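You operate a simulated robot arm through the tools that you are given. There is no shell and no other tool. Be economical: measure what you need, move in short steps, check, and stop when the job is done.

The job below is to be done with a simulated robot arm. You get a single attempt, and the scene is never put back.

## Task
Stack the white and black sleeves on the long stem, set the ruler's slider about level, thread the nut on.
Fine: the slider ends about level with the top of the stack, less than one line of the ruler off; the loose nut is turned home on the sleeves; the other sleeve and the nut on the short stem stay.
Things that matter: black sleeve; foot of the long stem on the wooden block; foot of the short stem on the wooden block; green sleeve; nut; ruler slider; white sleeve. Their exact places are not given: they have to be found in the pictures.

The check looks at the end state, three seconds after you hand in, the way a careful person would. Anything else that was tipped, shoved, dropped, spilled or broken makes it a failure.

## Robot
A 7-joint arm with a two-finger parallel gripper, hanging from a carriage that runs on a rail from [-1.624, 0.001] to [0.656, 0] (x, y) and turns from -5.655 to 6.353 rad about z. Base frame: it is fixed where the carriage stands at the start and does not move with it; the origin is on the floor, on the carriage's upright axis, x ahead of it, y to its left, z up. Units: m, rad, N and s.
With the tool pointing down near the work surface it reaches from about 0.26 to 0.7 m from the robot's upright axis, wherever it stands. Its first joint turns from -2.897 to 2.897 rad. Places, roughly: foot of the long stem on the wooden block [0.7, 0.5, 0.9]; foot of the short stem on the wooden block [0.5, 0.5, 0.9]; ruler slider [0.8, 0.5, 0.9]; white sleeve (3x3x4 cm) [0.5, 0.2, 0.8]. Payload 3.91 kg.
The tool frame sits at the grasp point between the pads (the TCP): z along the fingers, y along the line on which they close. The tips reach 0.03 m beyond it. Largest opening 0.11 m; finger width 0.02, thickness 0.01; the body of the gripper, 0.048 by 0.112 m, starts 0.055 m behind the TCP.
Orientation is that of the tool frame in the base frame, as a unit quaternion [w, x, y, z]. With the fingers straight down and closing along the base's y, the tool's x points along the base's -x, its y along +y and its z along -z.

## Interface
- The arm moves only by the tool arm_command. Its argument "increments" is a list that holds one entry, the list of rows, each a list of 7 numbers: the shift along the tool's x, y, z in m, then the turn, a rotation vector about the tool's x, y, z in rad, then the finger opening in m, from 0 to 0.11. In form: [[[dx, dy, dz, wx, wy, wz, hand], ...]]. A call has 1 to 8 rows; each row shifts and turns the commanded pose from where the row before left it, along the tool's axes as they then stand. Rows are played at 5 a second. More than 0.05 m and 0.15 rad between two rows, or a gripper value outside its range, and nothing of the call is played. Where a pose cannot be reached the arm comes as near as it can. A force on the tool above 60 N (or 10 N above the force at the start of the call, whichever is more), or a blocked arm, ends the call early, and 0.2 s more pass. Each finger travels about 0.108 m/s and halts on what it meets, pressing with about 34 N; the grip force reading is that of the motor and also rises with nothing between the fingers. The clock runs only during rows and for 0.2 s after the last one: add rows that do not move to give the fingers time. The reply holds the time, the measured pose of the TCP, the force on the tool along the base axes, the opening and the grip force, in the units named above and with some noise, with the torque about the TCP (base axes, N m) and any sound that the robot's microphone picked up.
- Cameras (640 x 400 px; columns grow to the right, rows downward): "scene" is now at [0.2891, 0.0101, 1.4523]; the picture's right is [0.11, -0.99, 0.00], its down [-0.41, -0.05, -0.91] and it looks along [0.91, 0.10, -0.41] (base axes); focal length 214 px, centre (320, 200). "wrist" rides on the gripper at [0.072, 0.017, -0.103] in the tool frame; the picture's right is [-0.23, 0.97, 0.00], its down [-0.76, -0.18, -0.62] and it looks along [-0.61, -0.14, 0.78] (tool axes); focal length 222 px, centre (320, 200).
- get_image(camera): a new picture of that camera. The clock stands still meanwhile.
- slide_trunk(by): slides the trunk up (or, below 0, down) by that many m; the arm and the scene camera ride with it, the base frame stays. It gives what a move gives, with no picture.
- drive_base(legs): drives the robot by 1 to 6 legs, each [ahead, left, turn to the left] in m, m and rad, along the robot's own axes; the way and the turn of a leg run together, so that a leg with both is an arc; at most 1.5 m and 3.142 rad a leg. The arm and the cameras ride along, it lands a little off, and it stops where it bumps. It keeps to its track: a leg is cut to what the track allows. It gives what a move gives.
- turn_head(pan, tilt): turns the head with the scene camera to pan (to the left, within 2.705 rad either way) and tilt (down, from -0.506 to 1.204), counted from straight ahead of the robot. It gives what a move gives.
- measure_at(camera, pixels): for up to 12 pixels [column, row] of the newest picture of that camera ("zoom" is the newest enlarged one), the place [x, y, z] in the base frame of the surface seen there, good to about 0.002 m. The clock stands still meanwhile.
- close_up(camera, box): a new picture of the part [left, top, right, bottom] of that camera's present view, enlarged. The clock stands still meanwhile.
- job_done(): hands the job in; it is judged then, once.

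Keep the steps short. Do not move on a guess: measure, check each grasp and each placing, and mend mistakes. In all there are 80 turns and 68 pictures (those below and enlarged ones count). Leave the gripper open and the arm clear of the work at the hand-in unless told otherwise, and finish with a single line.

The tools are called by a JSON object that holds its "name" and its "arguments". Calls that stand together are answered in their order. arm_command: Moves the arm, as the interface text tells. Its arguments: {"type":"object","properties":{"increments":{"type":"array","items":{"type":"array","items":{"type":"array","items":{"type":"number"}}}}},"required":["increments"]} The other tools are called the same way: slide_trunk (by) slides the trunk up or down; drive_base (legs) drives the base; turn_head (pan, tilt) turns the head that bears the scene camera; get_image (camera) takes a picture; measure_at (camera, pixels) gives the place of the surface under pixels of a picture; close_up (camera, box) takes an enlarged picture of a part of a camera's view; job_done () hands the job in.

At the start:

```text
time: 0.0
ee_pos: [0.3677, 0.0742, 1.2979]
orientation: [-0.023, 0.003, 1.0, 0.015]
ft_force: [0.2, 0.1, 0.0]
ft_torque: [0.0, 0.03, 0.01]
finger_gap: 0.1098
finger_force: 0.0
trunk travel left (down, up): [-0.1, 0.48]
robot x, y, heading: [-0.0006, 0.0019, 0.007]
head pan, tilt: [2.042, 1.201]
```

scene: 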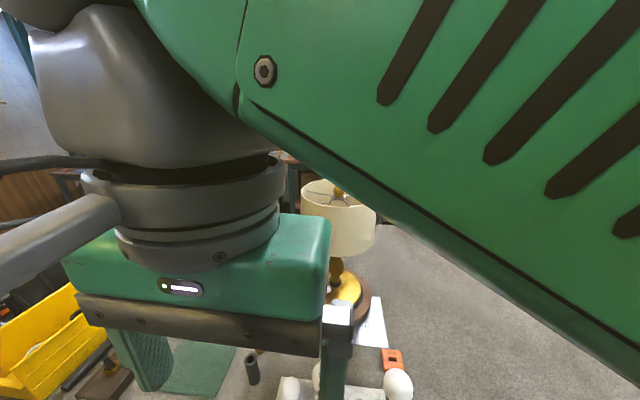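
wrist: 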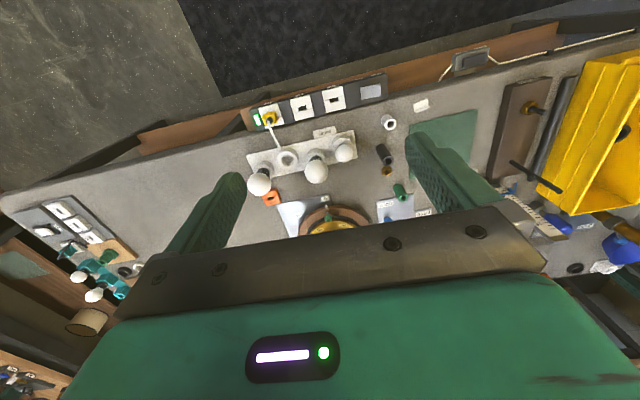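

I see the bench in the wrist picture: sleeves near (385,125–190) and the wooden block near (525,110). I'll turn the head toward front-left and down, and enlarge that part of the wrist picture.

{"name": "turn_head", "arguments": {"pan": 0.6, "tilt": 0.7}}

{"name": "get_image", "arguments": {"camera": "scene"}}

{"name": "close_up", "arguments": {"camera": "wrist", "box": [360, 60, 600, 210]}}

```text
time: 1.6
ee_pos: [0.3718, 0.0722, 1.2938]
orientation: [-0.03, 0.005, 0.999, 0.015]
ft_force: [0.4, -1.0, -0.1]
ft_torque: [-0.01, -0.01, 0.01]
finger_gap: 0.11
finger_force: 0.1
trunk travel left (down, up): [-0.1, 0.48]
robot x, y, heading: [-0.003, 0.0012, 0.0]
head pan, tilt: [0.6, 0.7]
```

```text
65 pictures are left
```

scene: 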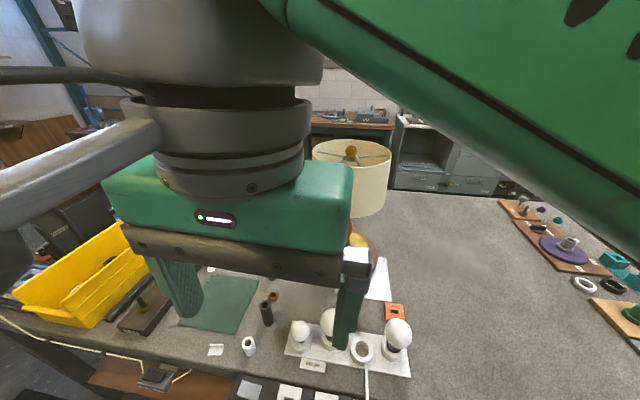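

```text
2.67 times, centred on (480, 135) of wrist
```

zoom: 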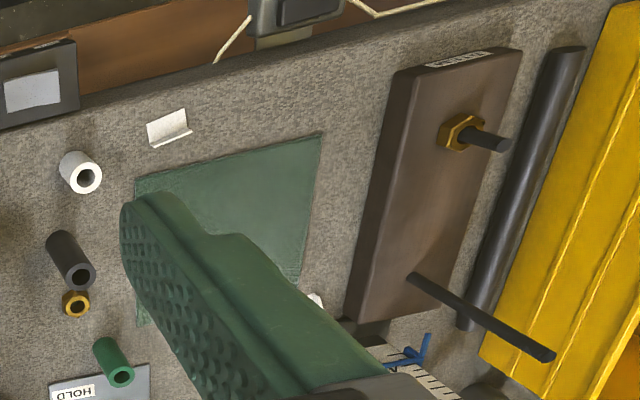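

Wrist close-up shows white sleeve (80,175), black (75,262), brass nut (76,304), green on a HOLD card (115,365), block with both stems, ruler with blue slider (410,355). I measure them.

{"name": "measure_at", "arguments": {"camera": "zoom", "pixels": [[88, 162], [82, 258], [76, 294], [121, 365], [412, 278], [548, 356], [502, 145], [445, 135], [405, 362], [430, 385], [420, 200], [250, 180]]}}

{"name": "close_up", "arguments": {"camera": "scene", "box": [90, 230, 330, 380]}}

```text
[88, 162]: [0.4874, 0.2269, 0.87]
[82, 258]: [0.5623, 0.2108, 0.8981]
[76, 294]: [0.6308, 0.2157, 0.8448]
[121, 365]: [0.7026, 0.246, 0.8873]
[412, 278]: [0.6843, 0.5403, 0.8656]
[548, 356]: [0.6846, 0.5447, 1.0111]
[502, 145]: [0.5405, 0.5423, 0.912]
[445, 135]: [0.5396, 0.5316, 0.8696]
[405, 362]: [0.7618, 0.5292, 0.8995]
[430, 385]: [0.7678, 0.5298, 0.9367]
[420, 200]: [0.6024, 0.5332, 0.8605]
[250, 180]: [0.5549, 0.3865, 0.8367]
```

```text
2.67 times, centred on (210, 305) of scene
```

zoom: 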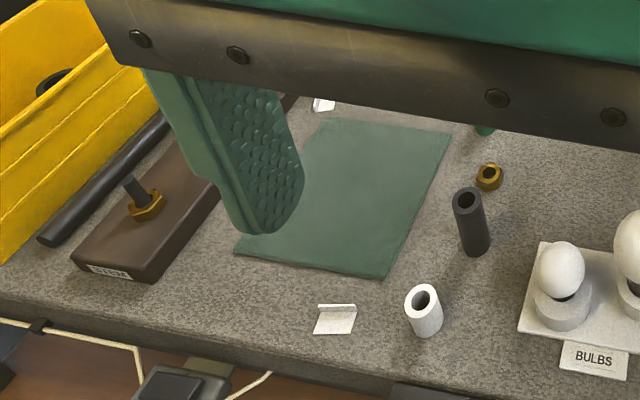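

The bench top is about 0.834, sleeves and nut are found. Before driving along the rail I check the lamp's height and get a view of the ruler.

{"name": "measure_at", "arguments": {"camera": "scene", "pixels": [[350, 145], [330, 155], [375, 200], [385, 155], [320, 180], [352, 240]]}}

{"name": "measure_at", "arguments": {"camera": "zoom", "pixels": [[425, 290], [474, 195], [490, 170], [145, 200], [160, 50], [60, 85], [437, 335], [350, 306]]}}

```text
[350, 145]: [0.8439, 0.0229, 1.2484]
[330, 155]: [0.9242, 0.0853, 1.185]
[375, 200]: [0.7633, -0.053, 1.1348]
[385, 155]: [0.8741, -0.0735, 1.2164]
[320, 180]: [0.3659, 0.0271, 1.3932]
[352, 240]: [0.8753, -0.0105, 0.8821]
```

```text
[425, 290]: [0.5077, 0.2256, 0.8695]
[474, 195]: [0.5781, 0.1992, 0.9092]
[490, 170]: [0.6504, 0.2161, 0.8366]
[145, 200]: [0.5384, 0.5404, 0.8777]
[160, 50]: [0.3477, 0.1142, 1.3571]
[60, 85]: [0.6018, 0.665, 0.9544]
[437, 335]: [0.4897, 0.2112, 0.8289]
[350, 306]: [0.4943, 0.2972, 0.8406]
```

The lamp (top 1.25) stands at x≥0.76, so I'll turn the carriage 0.95 rad left first, then run it about 0.33 m along the rail.

{"name": "drive_base", "arguments": {"legs": [[0, 0, 0.95], [0.192, -0.268, 0]]}}

{"name": "turn_head", "arguments": {"pan": 0.3, "tilt": 0.8}}

{"name": "get_image", "arguments": {"camera": "scene"}}

{"name": "get_image", "arguments": {"camera": "wrist"}}

```text
time: 6.2
ee_pos: [0.484, 0.3431, 1.2939]
orientation: [-0.034, -0.452, 0.891, 0.001]
ft_force: [-0.1, 0.4, -0.1]
ft_torque: [0.01, 0.02, 0.02]
finger_gap: 0.1099
finger_force: 0.1
trunk travel left (down, up): [-0.1, 0.48]
robot x, y, heading: [0.3272, -0.0002, 0.951]
head pan, tilt: [0.6, 0.7]
```

```text
time: 7.0
ee_pos: [0.4862, 0.3435, 1.2902]
orientation: [-0.037, -0.452, 0.891, -0.003]
ft_force: [0.0, -0.2, -0.3]
ft_torque: [0.01, 0.0, 0.0]
finger_gap: 0.1103
finger_force: 0.1
trunk travel left (down, up): [-0.1, 0.48]
robot x, y, heading: [0.3296, 0.0042, 0.946]
head pan, tilt: [0.3, 0.799]
```

```text
62 pictures are left
```

scene: 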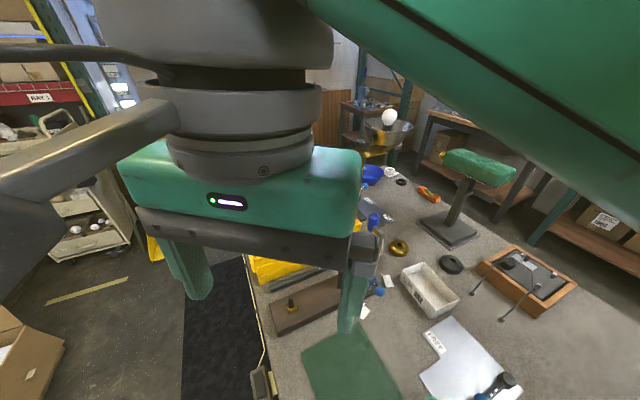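

```text
61 pictures are left
```

wrist: 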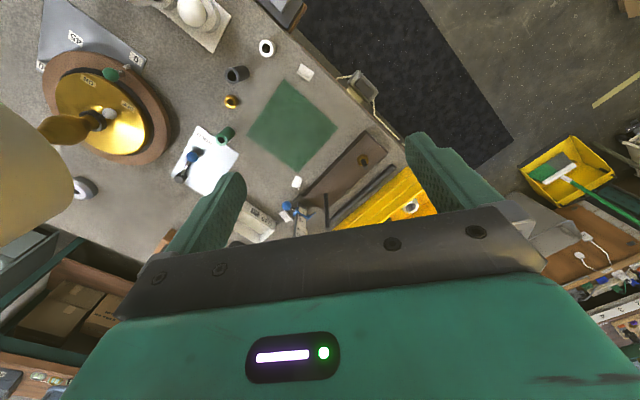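

The stem, slider and ruler sit around wrist pixel (300,205); I enlarge there.

{"name": "close_up", "arguments": {"camera": "wrist", "box": [250, 140, 410, 240]}}

{"name": "close_up", "arguments": {"camera": "wrist", "box": [180, 30, 308, 110]}}

```text
4.00 times, centred on (330, 190) of wrist
```

zoom: 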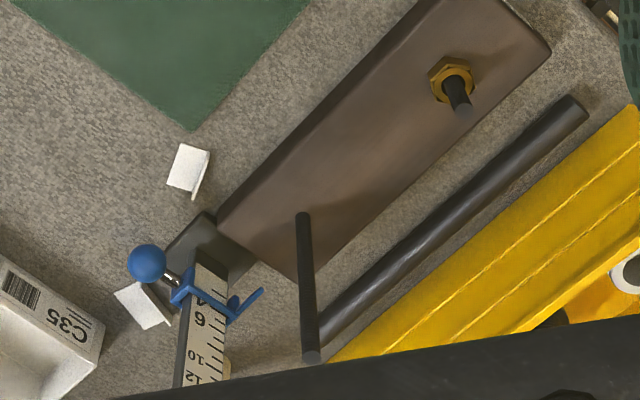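

```text
5.00 times, centred on (244, 70) of wrist
```

zoom: 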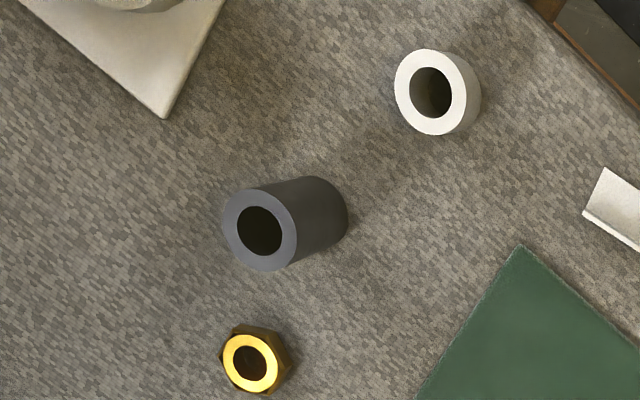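

Measuring rims of white, black and nut for their centres.

{"name": "measure_at", "arguments": {"camera": "zoom", "pixels": [[402, 92], [460, 92], [430, 56], [430, 129], [229, 226], [289, 226], [260, 196], [260, 265], [230, 363], [272, 363], [250, 339], [250, 388]]}}

{"name": "close_up", "arguments": {"camera": "wrist", "box": [276, 180, 356, 230]}}

```text
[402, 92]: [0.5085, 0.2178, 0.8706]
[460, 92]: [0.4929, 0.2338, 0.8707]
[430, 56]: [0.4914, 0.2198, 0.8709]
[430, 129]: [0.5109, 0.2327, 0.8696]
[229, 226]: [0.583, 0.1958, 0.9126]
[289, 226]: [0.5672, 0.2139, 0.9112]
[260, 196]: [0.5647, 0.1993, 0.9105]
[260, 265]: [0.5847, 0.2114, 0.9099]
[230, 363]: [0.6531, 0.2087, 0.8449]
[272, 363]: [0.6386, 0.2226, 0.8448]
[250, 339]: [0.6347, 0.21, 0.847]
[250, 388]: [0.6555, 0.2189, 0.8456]
```

```text
8.00 times, centred on (316, 205) of wrist
```

zoom: 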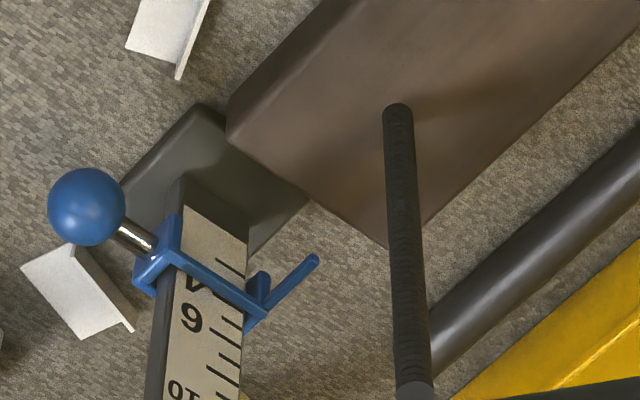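

Measuring slider knob, collar, pointer, ruler ticks, and the stem.

{"name": "measure_at", "arguments": {"camera": "zoom", "pixels": [[85, 205], [150, 285], [210, 280], [255, 318], [312, 262], [232, 270], [222, 342], [222, 378], [192, 318], [398, 107], [414, 385], [260, 285]]}}

```text
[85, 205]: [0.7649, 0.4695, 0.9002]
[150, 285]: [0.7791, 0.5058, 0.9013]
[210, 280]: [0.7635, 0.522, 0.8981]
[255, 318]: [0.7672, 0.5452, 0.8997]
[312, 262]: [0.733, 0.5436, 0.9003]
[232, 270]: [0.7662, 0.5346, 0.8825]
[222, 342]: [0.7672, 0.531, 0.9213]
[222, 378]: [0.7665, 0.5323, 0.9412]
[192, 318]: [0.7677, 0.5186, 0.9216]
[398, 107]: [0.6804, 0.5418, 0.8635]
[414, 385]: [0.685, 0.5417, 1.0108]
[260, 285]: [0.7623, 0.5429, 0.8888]
```

White centre (0.501,0.226) top 0.870; black (0.575,0.205) top 0.911; nut (0.646,0.215); stem (0.684,0.542) tip 1.011; one ruler line = 1 cm. I first go above the white sleeve, straightening the small tilt.

{"name": "arm_command", "arguments": {"increments": [[[0.0143, -0.0135, 0.045, 0, -0.0123, 0, 0.07], [0.0143, -0.0135, 0.045, 0, -0.0123, 0, 0.07], [0.0143, -0.0135, 0.045, 0, -0.0123, 0, 0.07], [0.0143, -0.0135, 0.045, 0, -0.0123, 0, 0.07], [0.0143, -0.0135, 0.045, 0, -0.0123, 0, 0.07], [0.0143, -0.0135, 0.045, 0, -0.0123, 0, 0.07], [0, 0, 0, 0, 0, 0, 0.07], [0, 0, 0, 0, 0, 0, 0.07]]]}}

{"name": "get_image", "arguments": {"camera": "wrist"}}

```text
time: 8.8
ee_pos: [0.4883, 0.2256, 1.025]
orientation: [-0.001, -0.454, 0.891, 0.018]
ft_force: [0.9, 1.2, -0.3]
ft_torque: [0.03, -0.01, 0.02]
finger_gap: 0.0701
finger_force: 0.1
trunk travel left (down, up): [-0.1, 0.48]
robot x, y, heading: [0.3289, -0.0013, 0.95]
head pan, tilt: [0.3, 0.799]
```

```text
57 pictures are left
```

wrist: 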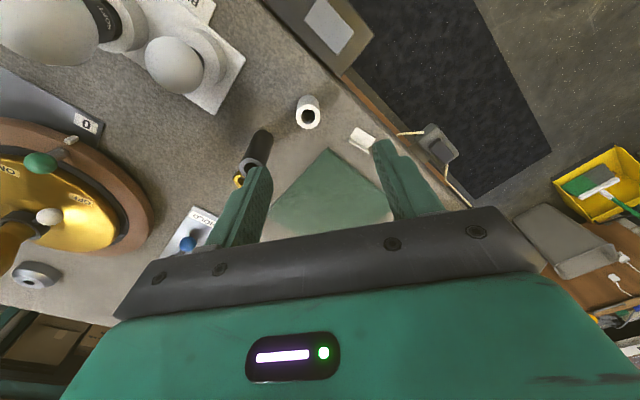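

I correct the tilt and the 13 mm offset, then lower to just above the sleeve (TCP ~0.91, tips ~0.88) and look.

{"name": "arm_command", "arguments": {"increments": [[[-0.0075, -0.0102, 0.03, 0.03, 0.01, 0, 0.06], [0, 0, 0.04, 0, 0, 0, 0.06], [0, 0, 0.04, 0, 0, 0, 0.06], [0, 0, 0, 0, 0, 0, 0.06], [0, 0, 0, 0, 0, 0, 0.06]]]}}

{"name": "get_image", "arguments": {"camera": "wrist"}}

```text
time: 10.0
ee_pos: [0.5009, 0.2247, 0.9139]
orientation: [0.001, -0.453, 0.891, 0.002]
ft_force: [0.3, 0.4, -1.1]
ft_torque: [0.01, 0.0, 0.01]
finger_gap: 0.06
finger_force: 0.1
trunk travel left (down, up): [-0.1, 0.48]
robot x, y, heading: [0.3289, -0.0026, 0.953]
head pan, tilt: [0.3, 0.799]
```

```text
56 pictures are left
```

wrist: 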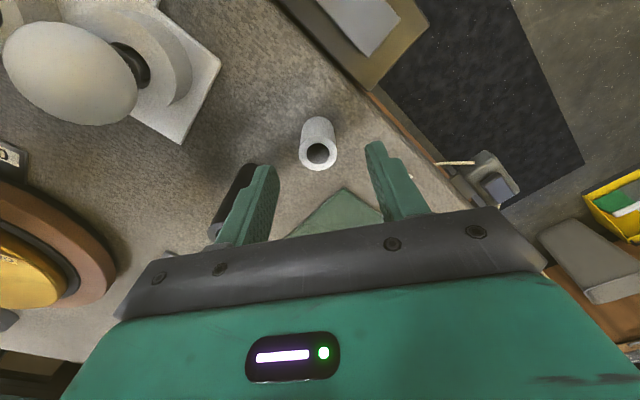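

Aligned: sleeve at (318,150) midway between fingers. Lower to TCP 0.868 and close.

{"name": "arm_command", "arguments": {"increments": [[[0, 0, 0.023, 0, 0, 0, 0.06], [0, 0, 0.022, 0, 0, 0, 0.06], [0, 0, 0, 0, 0, 0, 0.06], [0, 0, 0, 0, 0, 0, 0.045], [0, 0, 0, 0, 0, 0, 0.03], [0, 0, 0, 0, 0, 0, 0.025], [0, 0, 0, 0, 0, 0, 0.025], [0, 0, 0, 0, 0, 0, 0.025]]]}}

{"name": "get_image", "arguments": {"camera": "wrist"}}

```text
time: 11.8
ee_pos: [0.5114, 0.2247, 0.8706]
orientation: [0.004, -0.454, 0.891, -0.002]
ft_force: [-0.7, 0.6, 0.3]
ft_torque: [0.03, 0.0, 0.0]
finger_gap: 0.0252
finger_force: 0.0
trunk travel left (down, up): [-0.1, 0.48]
robot x, y, heading: [0.3296, -0.001, 0.956]
head pan, tilt: [0.3, 0.799]
```

```text
55 pictures are left
```

wrist: 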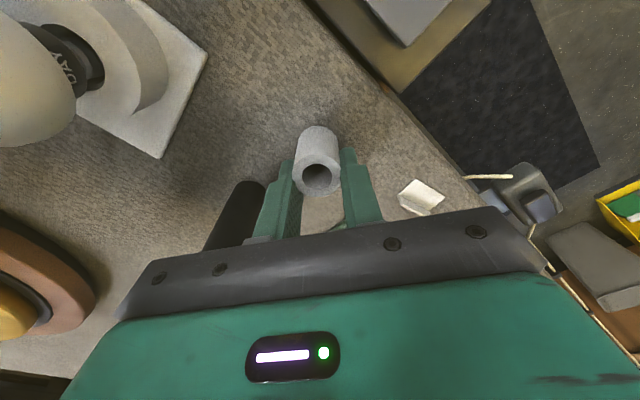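

Gap reads 0.025 with no force; unclear whether the sleeve is between. Enlarge and measure.

{"name": "close_up", "arguments": {"camera": "wrist", "box": [240, 110, 400, 250]}}

{"name": "measure_at", "arguments": {"camera": "wrist", "pixels": [[297, 178], [337, 178], [317, 161], [317, 196], [285, 170], [352, 165], [290, 200], [345, 200], [317, 140]]}}

```text
2.86 times, centred on (320, 180) of wrist
```

zoom: 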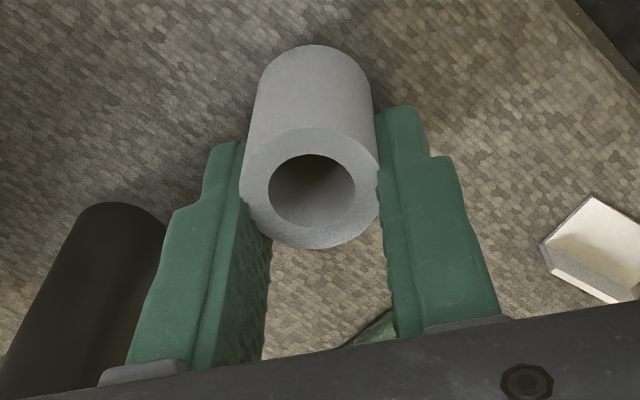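

```text
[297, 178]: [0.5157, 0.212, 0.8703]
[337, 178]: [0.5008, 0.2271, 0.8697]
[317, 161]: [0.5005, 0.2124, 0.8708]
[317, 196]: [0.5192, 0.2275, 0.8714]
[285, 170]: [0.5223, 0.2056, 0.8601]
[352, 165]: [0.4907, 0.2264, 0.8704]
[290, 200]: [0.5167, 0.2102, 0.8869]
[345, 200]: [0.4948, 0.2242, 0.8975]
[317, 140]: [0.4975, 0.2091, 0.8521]
```

The sleeve is between the pads but only touched. Close firmer.

{"name": "arm_command", "arguments": {"increments": [[[0, 0, 0, 0, 0, 0, 0.01], [0, 0, 0, 0, 0, 0, 0.01], [0, 0, 0, 0, 0, 0, 0.01], [0, 0, 0, 0, 0, 0, 0.01]]]}}

{"name": "close_up", "arguments": {"camera": "wrist", "box": [240, 110, 400, 250]}}

```text
time: 12.8
ee_pos: [0.5123, 0.2235, 0.8698]
orientation: [0.004, -0.453, 0.891, -0.001]
ft_force: [0.7, 1.0, 1.4]
ft_torque: [0.02, 0.01, -0.01]
finger_gap: 0.0232
finger_force: 34.0
trunk travel left (down, up): [-0.1, 0.48]
robot x, y, heading: [0.3266, 0.0002, 0.948]
head pan, tilt: [0.3, 0.799]
```

```text
2.86 times, centred on (320, 180) of wrist
```

zoom: 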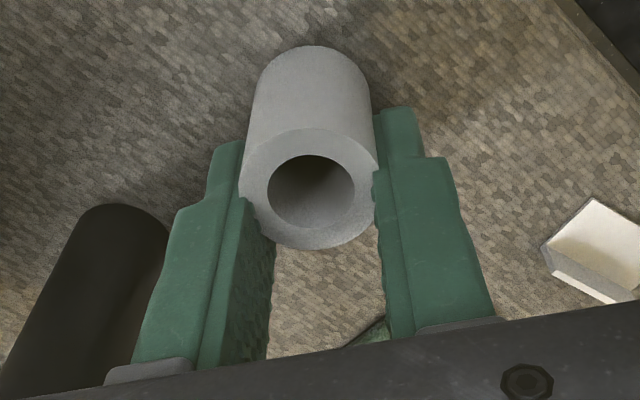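

The grip is off-centre by ~5 mm toward the camera. I'll open, shift 5 mm in tool x, and re-close.

{"name": "arm_command", "arguments": {"increments": [[[0, 0, 0, 0, 0, 0, 0.045], [0, 0, 0, 0, 0, 0, 0.045], [0.006, 0, 0, 0, 0, 0, 0.045], [0, 0, 0, 0, 0, 0, 0.045], [0, 0, 0, 0, 0, 0, 0.01], [0, 0, 0, 0, 0, 0, 0.01], [0, 0, 0, 0, 0, 0, 0.01]]]}}

{"name": "close_up", "arguments": {"camera": "wrist", "box": [240, 110, 400, 250]}}

```text
time: 14.4
ee_pos: [0.512, 0.2195, 0.8702]
orientation: [0.006, -0.452, 0.892, -0.003]
ft_force: [-0.1, 4.9, 11.0]
ft_torque: [0.24, 0.12, -0.07]
finger_gap: 0.0231
finger_force: 34.2
trunk travel left (down, up): [-0.1, 0.48]
robot x, y, heading: [0.3305, -0.0016, 0.952]
head pan, tilt: [0.3, 0.799]
```

```text
2.86 times, centred on (320, 180) of wrist
```

zoom: 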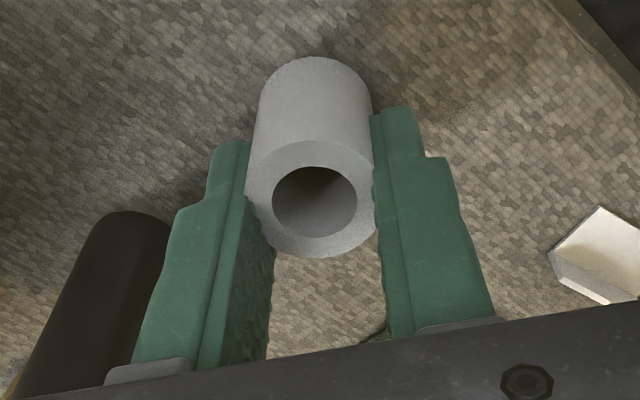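

Grip 34 N, gap 0.023. Lift 0.22 m, then travel to above the stem (parallel commands).

{"name": "arm_command", "arguments": {"increments": [[[0, 0, -0.01, 0, 0, 0, 0.01], [0, 0, -0.045, 0, 0, 0, 0.01], [0, 0, -0.045, 0, 0, 0, 0.01], [0, 0, -0.045, 0, 0, 0, 0.01], [0, 0, -0.045, 0, 0, 0, 0.01], [0, 0, -0.04, 0, 0, 0, 0.01], [0, 0, 0, 0, 0, 0, 0.01]]]}}

{"name": "arm_command", "arguments": {"increments": [[[-0.04, 0.0056, 0, 0, 0, 0, 0.01], [-0.045, 0.0064, 0, 0, 0, 0, 0.01], [-0.045, 0.0064, 0, 0, 0, 0, 0.01], [-0.045, 0.0064, 0, 0, 0, 0, 0.01], [-0.045, 0.0064, 0, 0, 0, 0, 0.01], [-0.04, 0.0064, 0, 0, 0, 0, 0.01], [0, 0, 0, 0, 0, 0, 0.01]]]}}

{"name": "get_image", "arguments": {"camera": "wrist"}}

```text
time: 16.0
ee_pos: [0.4978, 0.2209, 1.0986]
orientation: [0.001, -0.453, 0.892, 0.002]
ft_force: [-0.4, 0.1, -1.1]
ft_torque: [-0.01, -0.01, 0.01]
finger_gap: 0.0234
finger_force: 33.8
trunk travel left (down, up): [-0.1, 0.48]
robot x, y, heading: [0.3286, 0.0032, 0.953]
head pan, tilt: [0.3, 0.799]
```

```text
time: 17.6
ee_pos: [0.6194, 0.4534, 1.0991]
orientation: [0.001, -0.453, 0.892, 0.002]
ft_force: [0.2, 0.0, 0.1]
ft_torque: [0.02, 0.0, 0.02]
finger_gap: 0.0234
finger_force: 34.2
trunk travel left (down, up): [-0.1, 0.48]
robot x, y, heading: [0.3329, -0.0017, 0.952]
head pan, tilt: [0.3, 0.799]
```

```text
51 pictures are left
```

wrist: 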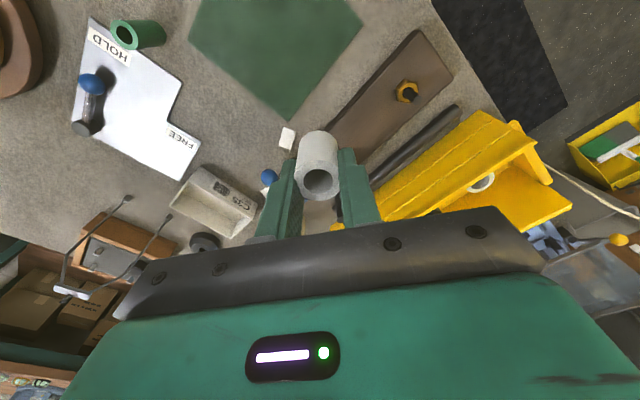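

Sleeve held. Measure the ring to know its centre relative to the TCP.

{"name": "close_up", "arguments": {"camera": "wrist", "box": [260, 110, 388, 230]}}

{"name": "measure_at", "arguments": {"camera": "wrist", "pixels": [[299, 181], [338, 180], [319, 164], [319, 198]]}}

```text
3.33 times, centred on (324, 170) of wrist
```

zoom: 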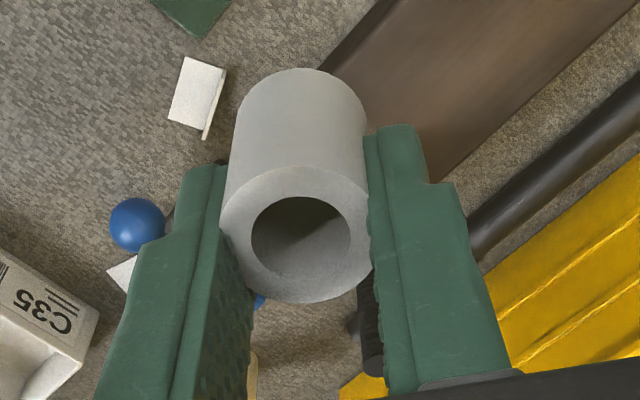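

```text
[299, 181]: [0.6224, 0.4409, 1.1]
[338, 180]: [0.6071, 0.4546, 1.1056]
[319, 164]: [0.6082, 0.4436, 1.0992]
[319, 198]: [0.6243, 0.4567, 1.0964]
```

Sleeve centre is (0.6155,0.449), sleeve z 1.063–1.10. Move −0.1155 in tool x to be over the stem, then look.

{"name": "arm_command", "arguments": {"increments": [[[-0.0385, -0.0004, 0, 0, 0, 0, 0.01], [-0.0385, -0.0004, 0, 0, 0, 0, 0.01], [-0.0385, -0.0003, 0, 0, 0, 0, 0.01], [0, 0, 0.01, 0, 0, 0, 0.01], [0, 0, 0, 0, 0, 0, 0.01], [0, 0, 0, 0, 0, 0, 0.01]]]}}

{"name": "close_up", "arguments": {"camera": "wrist", "box": [240, 100, 400, 220]}}

{"name": "measure_at", "arguments": {"camera": "zoom", "pixels": [[240, 245], [380, 245], [310, 185], [310, 305]]}}

{"name": "get_image", "arguments": {"camera": "scene"}}

```text
time: 19.0
ee_pos: [0.6876, 0.5452, 1.0902]
orientation: [0.0, -0.453, 0.891, 0.001]
ft_force: [-0.1, -0.6, 1.0]
ft_torque: [0.02, -0.04, 0.02]
finger_gap: 0.0232
finger_force: 34.6
trunk travel left (down, up): [-0.1, 0.48]
robot x, y, heading: [0.3301, -0.0034, 0.953]
head pan, tilt: [0.3, 0.799]
```

```text
3.33 times, centred on (320, 160) of wrist
```

zoom: 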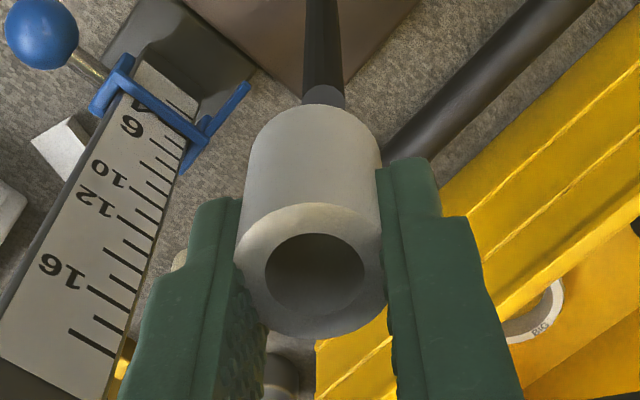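

```text
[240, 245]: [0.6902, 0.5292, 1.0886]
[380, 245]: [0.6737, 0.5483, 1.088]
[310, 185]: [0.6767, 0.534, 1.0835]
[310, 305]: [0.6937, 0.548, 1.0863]
```

```text
48 pictures are left
```

scene: 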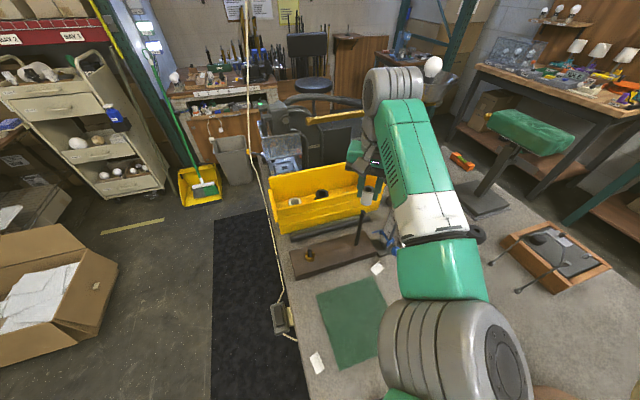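

Ring centre computes to about (0.6855,0.5417). The stem tip is visible at zoom (325,95); measure it precisely.

{"name": "measure_at", "arguments": {"camera": "zoom", "pixels": [[308, 96], [342, 96], [325, 88], [325, 100], [243, 265], [382, 265], [311, 206], [311, 335], [310, 230], [310, 318]]}}

```text
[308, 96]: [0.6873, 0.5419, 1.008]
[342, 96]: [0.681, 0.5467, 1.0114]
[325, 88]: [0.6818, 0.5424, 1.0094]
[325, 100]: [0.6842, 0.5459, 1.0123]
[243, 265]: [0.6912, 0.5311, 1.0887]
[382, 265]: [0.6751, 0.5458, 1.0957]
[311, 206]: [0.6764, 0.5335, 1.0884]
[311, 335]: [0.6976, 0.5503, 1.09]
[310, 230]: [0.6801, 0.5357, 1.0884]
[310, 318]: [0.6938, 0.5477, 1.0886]
```

Stem is ~2.5 mm further in tool y and 1.4 mm in −x. Correct and lower 0.045 (sleeve bottom just at the tip), check.

{"name": "arm_command", "arguments": {"increments": [[[-0.0014, 0.0025, 0.01, 0, 0, 0, 0.01], [0, 0, 0.015, 0, 0, 0, 0.01], [0, 0, 0.015, 0, 0, 0, 0.01], [0, 0, 0.005, 0, 0, 0, 0.01], [0, 0, 0, 0, 0, 0, 0.01], [0, 0, 0, 0, 0, 0, 0.01]]]}}

{"name": "close_up", "arguments": {"camera": "wrist", "box": [240, 100, 400, 220]}}

```text
time: 20.4
ee_pos: [0.6881, 0.5481, 1.0447]
orientation: [0.001, -0.454, 0.891, 0.001]
ft_force: [-0.1, 0.2, -0.9]
ft_torque: [0.01, -0.06, 0.01]
finger_gap: 0.023
finger_force: 34.2
trunk travel left (down, up): [-0.1, 0.48]
robot x, y, heading: [0.3253, 0.0009, 0.947]
head pan, tilt: [0.3, 0.799]
```

```text
3.33 times, centred on (320, 160) of wrist
```

zoom: 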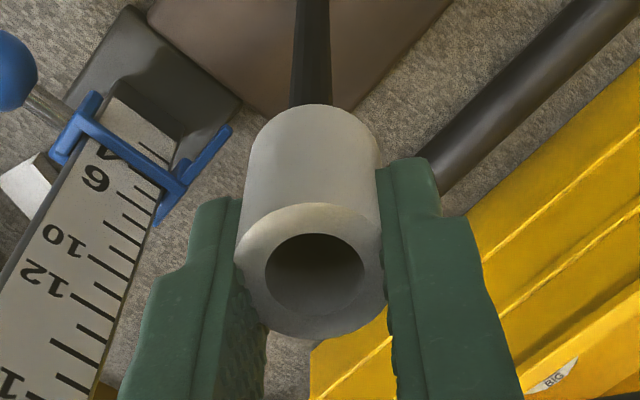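

Columns now line up (stem 311, sleeve 312). Lower 12 mm and check force.

{"name": "arm_command", "arguments": {"increments": [[[0, 0, 0.006, 0, 0, 0, 0.01], [0, 0, 0.006, 0, 0, 0, 0.01], [0, 0, 0, 0, 0, 0, 0.01]]]}}

{"name": "close_up", "arguments": {"camera": "wrist", "box": [240, 100, 400, 220]}}

```text
time: 21.2
ee_pos: [0.6875, 0.5484, 1.0332]
orientation: [0.001, -0.453, 0.891, 0.001]
ft_force: [0.3, -0.3, -0.9]
ft_torque: [-0.03, -0.02, -0.02]
finger_gap: 0.0232
finger_force: 33.7
trunk travel left (down, up): [-0.1, 0.48]
robot x, y, heading: [0.3283, 0.0, 0.948]
head pan, tilt: [0.3, 0.799]
```

```text
3.33 times, centred on (320, 160) of wrist
```

zoom: 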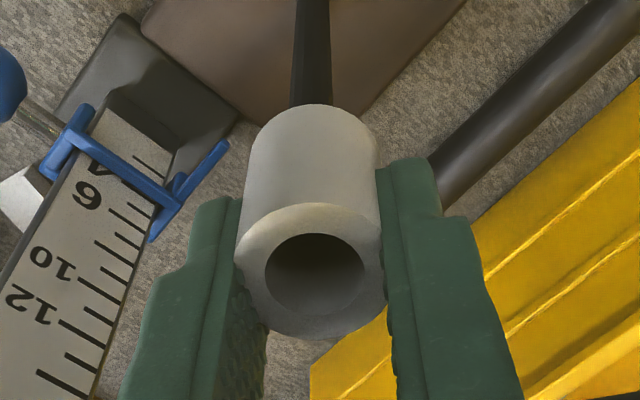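

No force; it is threaded over the stem. Lower further to TCP ~0.967 (palm just above the tip), then look.

{"name": "arm_command", "arguments": {"increments": [[[0, 0, 0.015, 0, 0, 0, 0.01], [0, 0, 0.015, 0, 0, 0, 0.01], [0, 0, 0.015, 0, 0, 0, 0.01], [0, 0, 0.015, 0, 0, 0, 0.01], [0, 0, 0.006, 0, 0, 0, 0.01], [0, 0, 0, 0, 0, 0, 0.01]]]}}

{"name": "close_up", "arguments": {"camera": "wrist", "box": [220, 100, 420, 230]}}

```text
time: 22.6
ee_pos: [0.6879, 0.5488, 0.9667]
orientation: [0.001, -0.455, 0.891, 0.001]
ft_force: [0.1, -0.4, -0.2]
ft_torque: [0.02, 0.02, 0.01]
finger_gap: 0.0232
finger_force: 33.7
trunk travel left (down, up): [-0.1, 0.48]
robot x, y, heading: [0.3324, 0.0028, 0.955]
head pan, tilt: [0.3, 0.799]
```

```text
3.08 times, centred on (320, 165) of wrist
```

zoom: 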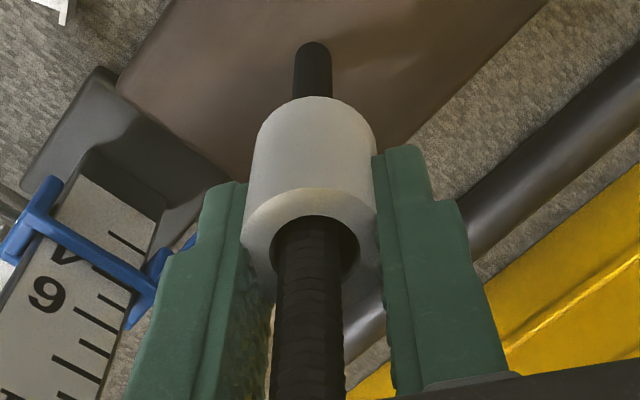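

The stem passes through the sleeve's hole. Release; the sleeve slides down the stem.

{"name": "arm_command", "arguments": {"increments": [[[0, 0, 0, 0, 0, 0, 0.03], [0, 0, 0, 0, 0, 0, 0.045], [0, 0, 0, 0, 0, 0, 0.045], [0, 0, 0, 0, 0, 0, 0.045]]]}}

{"name": "close_up", "arguments": {"camera": "wrist", "box": [220, 70, 420, 230]}}

```text
time: 23.6
ee_pos: [0.688, 0.5476, 0.9663]
orientation: [0.0, -0.454, 0.891, 0.002]
ft_force: [0.0, -0.5, 0.3]
ft_torque: [0.0, -0.02, 0.0]
finger_gap: 0.0453
finger_force: 0.1
trunk travel left (down, up): [-0.1, 0.48]
robot x, y, heading: [0.3261, 0.0, 0.952]
head pan, tilt: [0.3, 0.799]
```

```text
2.50 times, centred on (320, 150) of wrist
```

zoom: 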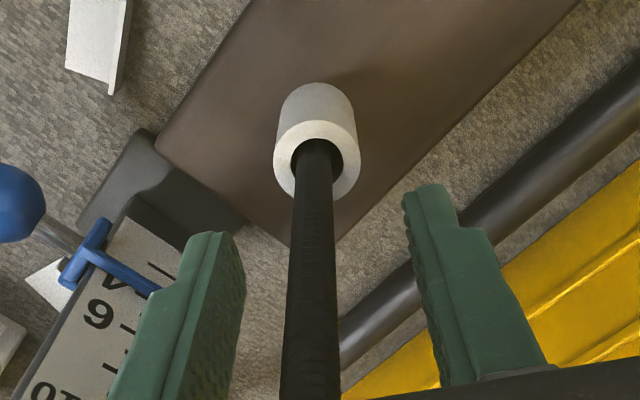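

White sits on the block. Raise and travel above the black sleeve.

{"name": "arm_command", "arguments": {"increments": [[[0, 0, -0.045, 0, 0, 0, 0.045], [0, 0, -0.045, 0, 0, 0, 0.045], [0, 0, -0.045, 0, 0, 0, 0.06], [0, 0, 0, 0, 0, 0, 0.06]]]}}

{"name": "arm_command", "arguments": {"increments": [[[0.043, -0.0138, 0, 0, 0, 0, 0.06], [0.043, -0.0138, 0, 0, 0, 0, 0.06], [0.043, -0.0138, 0, 0, 0, 0, 0.06], [0.043, -0.0138, 0, 0, 0, 0, 0.06], [0.043, -0.0138, 0, 0, 0, 0, 0.06], [0.043, -0.0138, 0, 0, 0, 0, 0.06], [0.043, -0.0138, 0, 0, 0, 0, 0.06], [0.042, -0.0134, 0, 0, 0, 0, 0.06]]]}}

{"name": "arm_command", "arguments": {"increments": [[[0, 0, 0.045, 0, 0, 0, 0.06], [0, 0, 0.045, 0, 0, 0, 0.06], [0, 0, 0.03, 0, 0, 0, 0.06], [0, 0, 0, 0, 0, 0, 0.06]]]}}

{"name": "close_up", "arguments": {"camera": "wrist", "box": [200, 80, 440, 230]}}

```text
time: 24.6
ee_pos: [0.6888, 0.5478, 1.1032]
orientation: [0.002, -0.453, 0.891, 0.002]
ft_force: [0.5, -0.2, 0.1]
ft_torque: [0.01, -0.02, -0.05]
finger_gap: 0.0598
finger_force: 0.0
trunk travel left (down, up): [-0.1, 0.48]
robot x, y, heading: [0.3323, 0.0003, 0.953]
head pan, tilt: [0.3, 0.799]
```

```text
time: 26.4
ee_pos: [0.5746, 0.2037, 1.1003]
orientation: [0.001, -0.452, 0.892, 0.002]
ft_force: [1.0, 0.2, 0.9]
ft_torque: [0.0, 0.0, 0.03]
finger_gap: 0.0601
finger_force: 0.0
trunk travel left (down, up): [-0.1, 0.48]
robot x, y, heading: [0.3292, -0.0018, 0.952]
head pan, tilt: [0.3, 0.799]
```

```text
time: 27.4
ee_pos: [0.5743, 0.207, 0.9798]
orientation: [0.001, -0.454, 0.891, 0.002]
ft_force: [0.6, -0.7, -0.5]
ft_torque: [0.01, -0.02, -0.02]
finger_gap: 0.0597
finger_force: 0.1
trunk travel left (down, up): [-0.1, 0.48]
robot x, y, heading: [0.3292, 0.0008, 0.951]
head pan, tilt: [0.3, 0.799]
```

```text
2.67 times, centred on (320, 155) of wrist
```

zoom: 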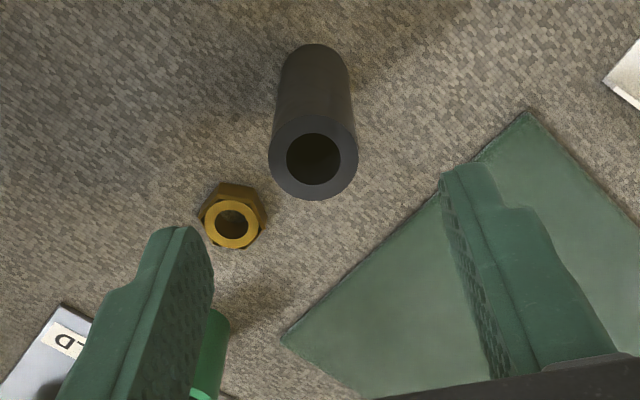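

Measure the black ring, nut ring and green top for centres.

{"name": "measure_at", "arguments": {"camera": "zoom", "pixels": [[277, 158], [350, 158], [313, 121], [313, 194], [210, 226], [253, 226], [232, 204], [232, 246], [205, 215], [262, 215]]}}

```text
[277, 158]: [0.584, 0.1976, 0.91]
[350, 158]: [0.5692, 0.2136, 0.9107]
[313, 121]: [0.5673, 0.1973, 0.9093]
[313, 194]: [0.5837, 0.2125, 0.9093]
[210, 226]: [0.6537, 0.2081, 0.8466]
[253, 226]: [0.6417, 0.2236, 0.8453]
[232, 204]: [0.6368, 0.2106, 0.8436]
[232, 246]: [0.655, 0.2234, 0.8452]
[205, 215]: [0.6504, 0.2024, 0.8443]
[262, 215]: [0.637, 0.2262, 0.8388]
```

Black centre (0.576,0.205) vs TCP (0.574,0.206): shift −2 mm in y, lower to TCP 0.903, close.

{"name": "arm_command", "arguments": {"increments": [[[0, -0.002, 0.03, 0, 0, 0, 0.06], [0, 0, 0.03, 0, 0, 0, 0.06], [0, 0, 0.017, 0, 0, 0, 0.06], [0, 0, 0, 0, 0, 0, 0.04], [0, 0, 0, 0, 0, 0, 0.01], [0, 0, 0, 0, 0, 0, 0.01], [0, 0, 0, 0, 0, 0, 0.01], [0, 0, 0, 0, 0, 0, 0.01]]]}}

{"name": "close_up", "arguments": {"camera": "wrist", "box": [220, 80, 420, 230]}}

{"name": "measure_at", "arguments": {"camera": "zoom", "pixels": [[320, 60]]}}

```text
time: 29.2
ee_pos: [0.5842, 0.2036, 0.9054]
orientation: [0.005, -0.453, 0.892, -0.001]
ft_force: [2.2, 7.4, 24.7]
ft_torque: [0.62, -0.06, -0.07]
finger_gap: 0.0236
finger_force: 33.7
trunk travel left (down, up): [-0.1, 0.48]
robot x, y, heading: [0.3288, -0.0017, 0.955]
head pan, tilt: [0.3, 0.799]
```

```text
2.67 times, centred on (320, 155) of wrist
```

zoom: 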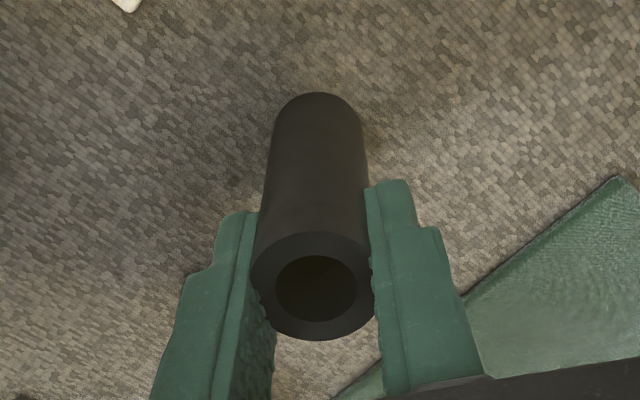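

```text
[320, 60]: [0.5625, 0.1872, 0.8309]
```

Gripped (gap 0.0236, 34 N), upright. Lift 0.225 and travel to above the stem.

{"name": "arm_command", "arguments": {"increments": [[[0, 0, -0.01, 0, 0, 0, 0.01], [0, 0, -0.045, 0, 0, 0, 0.01], [0, 0, -0.045, 0, 0, 0, 0.01], [0, 0, -0.045, 0, 0, 0, 0.01], [0, 0, -0.045, 0, 0, 0, 0.01], [0, 0, -0.04, 0, 0, 0, 0.01], [0, 0, 0, 0, 0, 0, 0.01]]]}}

{"name": "arm_command", "arguments": {"increments": [[[-0.0425, 0.01395, 0, 0, 0, 0, 0.01], [-0.0425, 0.01395, 0, 0, 0, 0, 0.01], [-0.0425, 0.01395, 0, 0, 0, 0, 0.01], [-0.0425, 0.01395, 0, 0, 0, 0, 0.01], [-0.0425, 0.01395, 0, 0, 0, 0, 0.01], [-0.0425, 0.01395, 0, 0, 0, 0, 0.01], [-0.0425, 0.01395, 0, 0, 0, 0, 0.01], [-0.0425, 0.01395, 0, 0, 0, 0, 0.01]]]}}

{"name": "close_up", "arguments": {"camera": "wrist", "box": [220, 80, 420, 230]}}

```text
time: 30.8
ee_pos: [0.5749, 0.2047, 1.1346]
orientation: [0.0, -0.454, 0.891, 0.002]
ft_force: [-0.2, -0.3, -0.7]
ft_torque: [0.01, 0.03, 0.02]
finger_gap: 0.0235
finger_force: 33.8
trunk travel left (down, up): [-0.1, 0.48]
robot x, y, heading: [0.3286, -0.0028, 0.952]
head pan, tilt: [0.3, 0.799]
```

```text
time: 32.6
ee_pos: [0.6857, 0.5458, 1.1343]
orientation: [0.002, -0.454, 0.891, 0.001]
ft_force: [0.2, -0.2, -0.9]
ft_torque: [0.03, 0.0, 0.02]
finger_gap: 0.0234
finger_force: 34.1
trunk travel left (down, up): [-0.1, 0.48]
robot x, y, heading: [0.327, -0.001, 0.956]
head pan, tilt: [0.3, 0.799]
```

```text
2.67 times, centred on (320, 155) of wrist
```

zoom: 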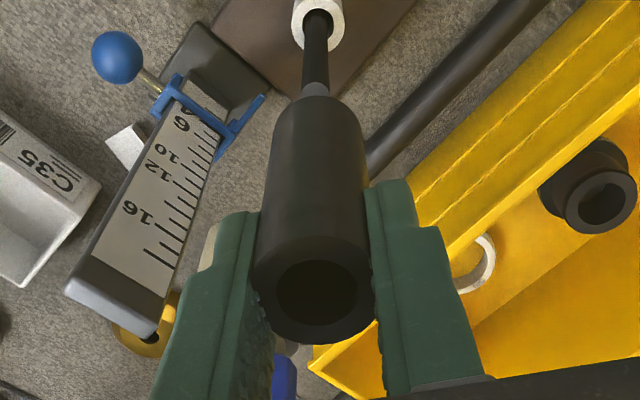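

Stem tip at (316,85), sleeve ring around (312,290). Measure both.

{"name": "measure_at", "arguments": {"camera": "zoom", "pixels": [[258, 288], [367, 288], [312, 247], [312, 335], [275, 260], [350, 318], [350, 262], [275, 318], [304, 88], [328, 88], [316, 80], [316, 93]]}}

```text
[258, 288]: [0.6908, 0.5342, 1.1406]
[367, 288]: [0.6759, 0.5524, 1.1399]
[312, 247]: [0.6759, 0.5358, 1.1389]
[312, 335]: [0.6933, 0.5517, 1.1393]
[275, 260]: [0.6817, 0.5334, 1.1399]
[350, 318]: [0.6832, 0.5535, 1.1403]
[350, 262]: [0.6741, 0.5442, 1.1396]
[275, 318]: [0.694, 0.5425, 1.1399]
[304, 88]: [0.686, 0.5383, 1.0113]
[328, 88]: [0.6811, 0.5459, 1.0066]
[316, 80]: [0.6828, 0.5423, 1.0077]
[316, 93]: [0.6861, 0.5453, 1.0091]
```

Centres agree within 1 mm. Lower 0.06 first.

{"name": "arm_command", "arguments": {"increments": [[[0, 0, 0.02, 0, 0, 0, 0.01], [0, 0, 0.02, 0, 0, 0, 0.01], [0, 0, 0.012, 0, 0, 0, 0.01], [0, 0, 0.008, 0, 0, 0, 0.01], [0, 0, 0, 0, 0, 0, 0.01]]]}}

{"name": "close_up", "arguments": {"camera": "wrist", "box": [220, 80, 420, 230]}}

```text
time: 33.8
ee_pos: [0.6863, 0.5455, 1.0756]
orientation: [0.002, -0.454, 0.891, 0.002]
ft_force: [3.0, 0.6, -0.6]
ft_torque: [0.07, -0.18, 0.04]
finger_gap: 0.0237
finger_force: 33.8
trunk travel left (down, up): [-0.1, 0.48]
robot x, y, heading: [0.3327, -0.0007, 0.952]
head pan, tilt: [0.3, 0.799]
```

```text
2.67 times, centred on (320, 155) of wrist
```

zoom: 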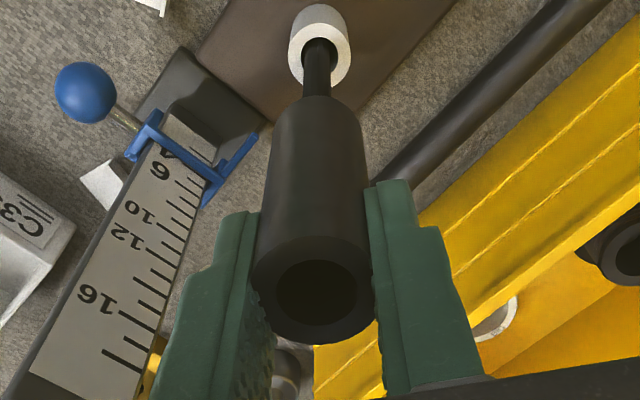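

Slight +3 N in x: the stem touches the bore. Nudge 1 mm in +x and lower 0.03.

{"name": "arm_command", "arguments": {"increments": [[[-0.0006, -0.0008, 0.005, 0, 0, 0, 0.01], [0, 0, 0.01, 0, 0, 0, 0.01], [0, 0, 0.015, 0, 0, 0, 0.01], [0, 0, 0, 0, 0, 0, 0.01]]]}}

```text
time: 34.8
ee_pos: [0.6859, 0.5458, 1.0444]
orientation: [0.001, -0.453, 0.892, 0.003]
ft_force: [0.7, -0.9, -0.9]
ft_torque: [0.02, 0.0, 0.01]
finger_gap: 0.0234
finger_force: 34.8
trunk travel left (down, up): [-0.1, 0.48]
robot x, y, heading: [0.3297, -0.0029, 0.954]
head pan, tilt: [0.3, 0.799]
```

Forces near zero: threaded. Lower another 0.066 to ~0.978, then look.

{"name": "arm_command", "arguments": {"increments": [[[0, 0, 0.015, 0, 0, 0, 0.01], [0, 0, 0.015, 0, 0, 0, 0.01], [0, 0, 0.015, 0, 0, 0, 0.01], [0, 0, 0.013, 0, 0, 0, 0.01], [0, 0, 0.008, 0, 0, 0, 0.01], [0, 0, 0, 0, 0, 0, 0.01]]]}}

{"name": "close_up", "arguments": {"camera": "wrist", "box": [220, 80, 420, 230]}}

```text
time: 36.2
ee_pos: [0.6854, 0.547, 0.9782]
orientation: [0.001, -0.453, 0.891, 0.002]
ft_force: [0.2, -0.1, 0.4]
ft_torque: [-0.01, 0.05, 0.03]
finger_gap: 0.0235
finger_force: 33.8
trunk travel left (down, up): [-0.1, 0.48]
robot x, y, heading: [0.331, -0.0021, 0.954]
head pan, tilt: [0.3, 0.799]
```

```text
2.67 times, centred on (320, 155) of wrist
```

zoom: 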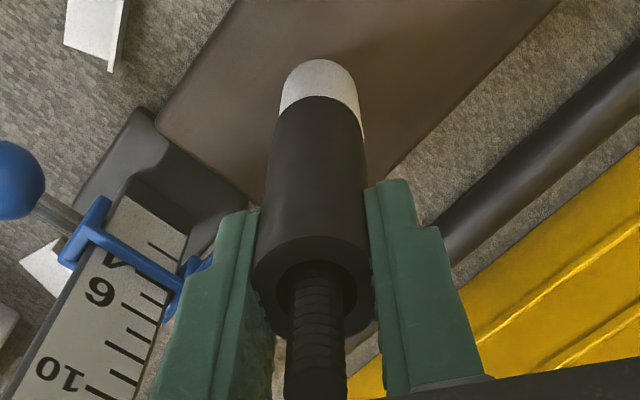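

Almost seated. Lower 5 mm and release.

{"name": "arm_command", "arguments": {"increments": [[[0, 0, 0.005, 0, 0, 0, 0.01], [0, 0, 0, 0, 0, 0, 0.01], [0, 0, 0, 0, 0, 0, 0.03], [0, 0, 0, 0, 0, 0, 0.045], [0, 0, 0, 0, 0, 0, 0.045], [0, 0, 0, 0, 0, 0, 0.045]]]}}

{"name": "close_up", "arguments": {"camera": "wrist", "box": [220, 80, 420, 230]}}

{"name": "measure_at", "arguments": {"camera": "zoom", "pixels": [[265, 275], [365, 275], [285, 250]]}}

```text
time: 37.6
ee_pos: [0.686, 0.5467, 0.9744]
orientation: [0.001, -0.453, 0.891, 0.001]
ft_force: [0.5, -0.7, 0.7]
ft_torque: [-0.01, 0.01, -0.03]
finger_gap: 0.045
finger_force: 0.1
trunk travel left (down, up): [-0.1, 0.48]
robot x, y, heading: [0.3262, 0.0009, 0.951]
head pan, tilt: [0.3, 0.799]
```

```text
2.67 times, centred on (320, 155) of wrist
```

zoom: 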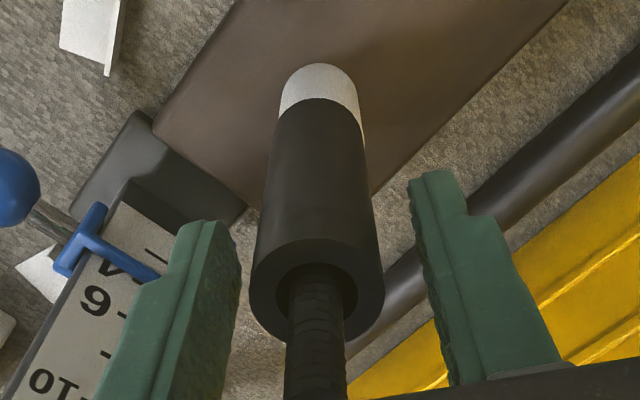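

```text
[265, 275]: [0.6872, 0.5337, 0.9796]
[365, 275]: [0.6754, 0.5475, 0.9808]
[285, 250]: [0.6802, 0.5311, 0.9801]
```

Stack top about 0.98. Now retreat up and go to the slider's blue knob at (0.765,0.47,0.90), yawing so fingers close along x; stop high and look.

{"name": "arm_command", "arguments": {"increments": [[[0, 0, -0.045, 0, 0, 0, 0.045], [0, 0, -0.045, 0, 0, 0, 0.045], [0, 0, -0.045, 0, 0, 0, 0.05], [0, 0, -0.035, 0, 0, 0, 0.05], [0, 0, 0, 0, 0, 0, 0.05]]]}}

{"name": "arm_command", "arguments": {"increments": [[[0.0154, -0.03, 0, 0, 0, 0, 0.05], [0, -0.04, 0, 0, 0, 0, 0.05], [0, -0.039, 0, 0, 0, 0, 0.05], [0, 0, 0, 0, 0, -0.126, 0.05], [0, 0, 0, 0, 0, -0.126, 0.05], [0, 0, 0, 0, 0, -0.126, 0.05], [0, 0, 0, 0, 0, -0.126, 0.05], [0, 0, 0, 0, 0, -0.126, 0.05]]]}}

{"name": "get_image", "arguments": {"camera": "wrist"}}

```text
time: 38.8
ee_pos: [0.6874, 0.5456, 1.1438]
orientation: [0.0, -0.453, 0.892, 0.002]
ft_force: [-0.2, -0.2, 0.2]
ft_torque: [0.01, -0.01, -0.04]
finger_gap: 0.0499
finger_force: 0.0
trunk travel left (down, up): [-0.1, 0.48]
robot x, y, heading: [0.3244, -0.002, 0.949]
head pan, tilt: [0.3, 0.799]
```

```text
time: 40.6
ee_pos: [0.7671, 0.4692, 1.1446]
orientation: [-0.001, 0.708, -0.706, -0.001]
ft_force: [0.0, -0.6, 0.2]
ft_torque: [-0.01, 0.0, 0.01]
finger_gap: 0.0502
finger_force: 0.1
trunk travel left (down, up): [-0.1, 0.48]
robot x, y, heading: [0.3306, -0.0052, 0.954]
head pan, tilt: [0.3, 0.799]
```

```text
37 pictures are left
```

wrist: 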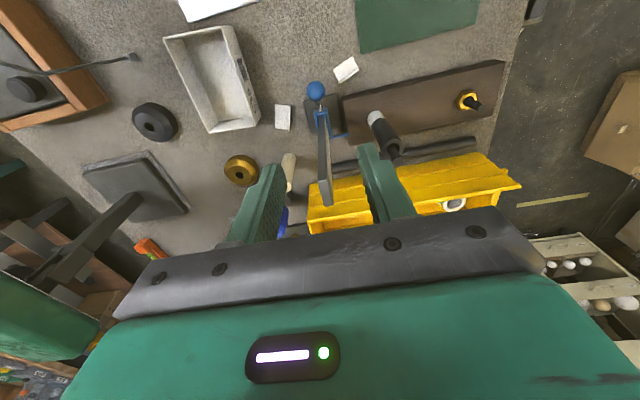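

Now viewing from −y. I enlarge the slider area and measure.

{"name": "close_up", "arguments": {"camera": "wrist", "box": [230, 60, 430, 210]}}

{"name": "measure_at", "arguments": {"camera": "wrist", "pixels": [[316, 92], [309, 91], [323, 91], [316, 84], [316, 99], [257, 110], [240, 60], [328, 203], [345, 70], [376, 113], [281, 115]]}}

```text
2.67 times, centred on (330, 135) of wrist
```

zoom: 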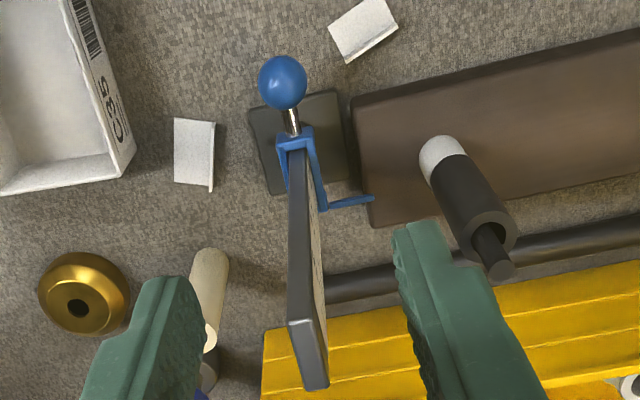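

```text
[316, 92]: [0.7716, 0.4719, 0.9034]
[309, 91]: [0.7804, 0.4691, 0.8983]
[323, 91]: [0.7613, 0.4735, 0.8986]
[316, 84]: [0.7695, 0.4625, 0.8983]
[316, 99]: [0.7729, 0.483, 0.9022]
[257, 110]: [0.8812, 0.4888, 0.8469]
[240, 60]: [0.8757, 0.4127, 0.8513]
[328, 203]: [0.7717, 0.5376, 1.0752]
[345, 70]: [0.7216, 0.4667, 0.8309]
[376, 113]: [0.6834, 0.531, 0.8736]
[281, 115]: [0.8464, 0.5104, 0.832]
```

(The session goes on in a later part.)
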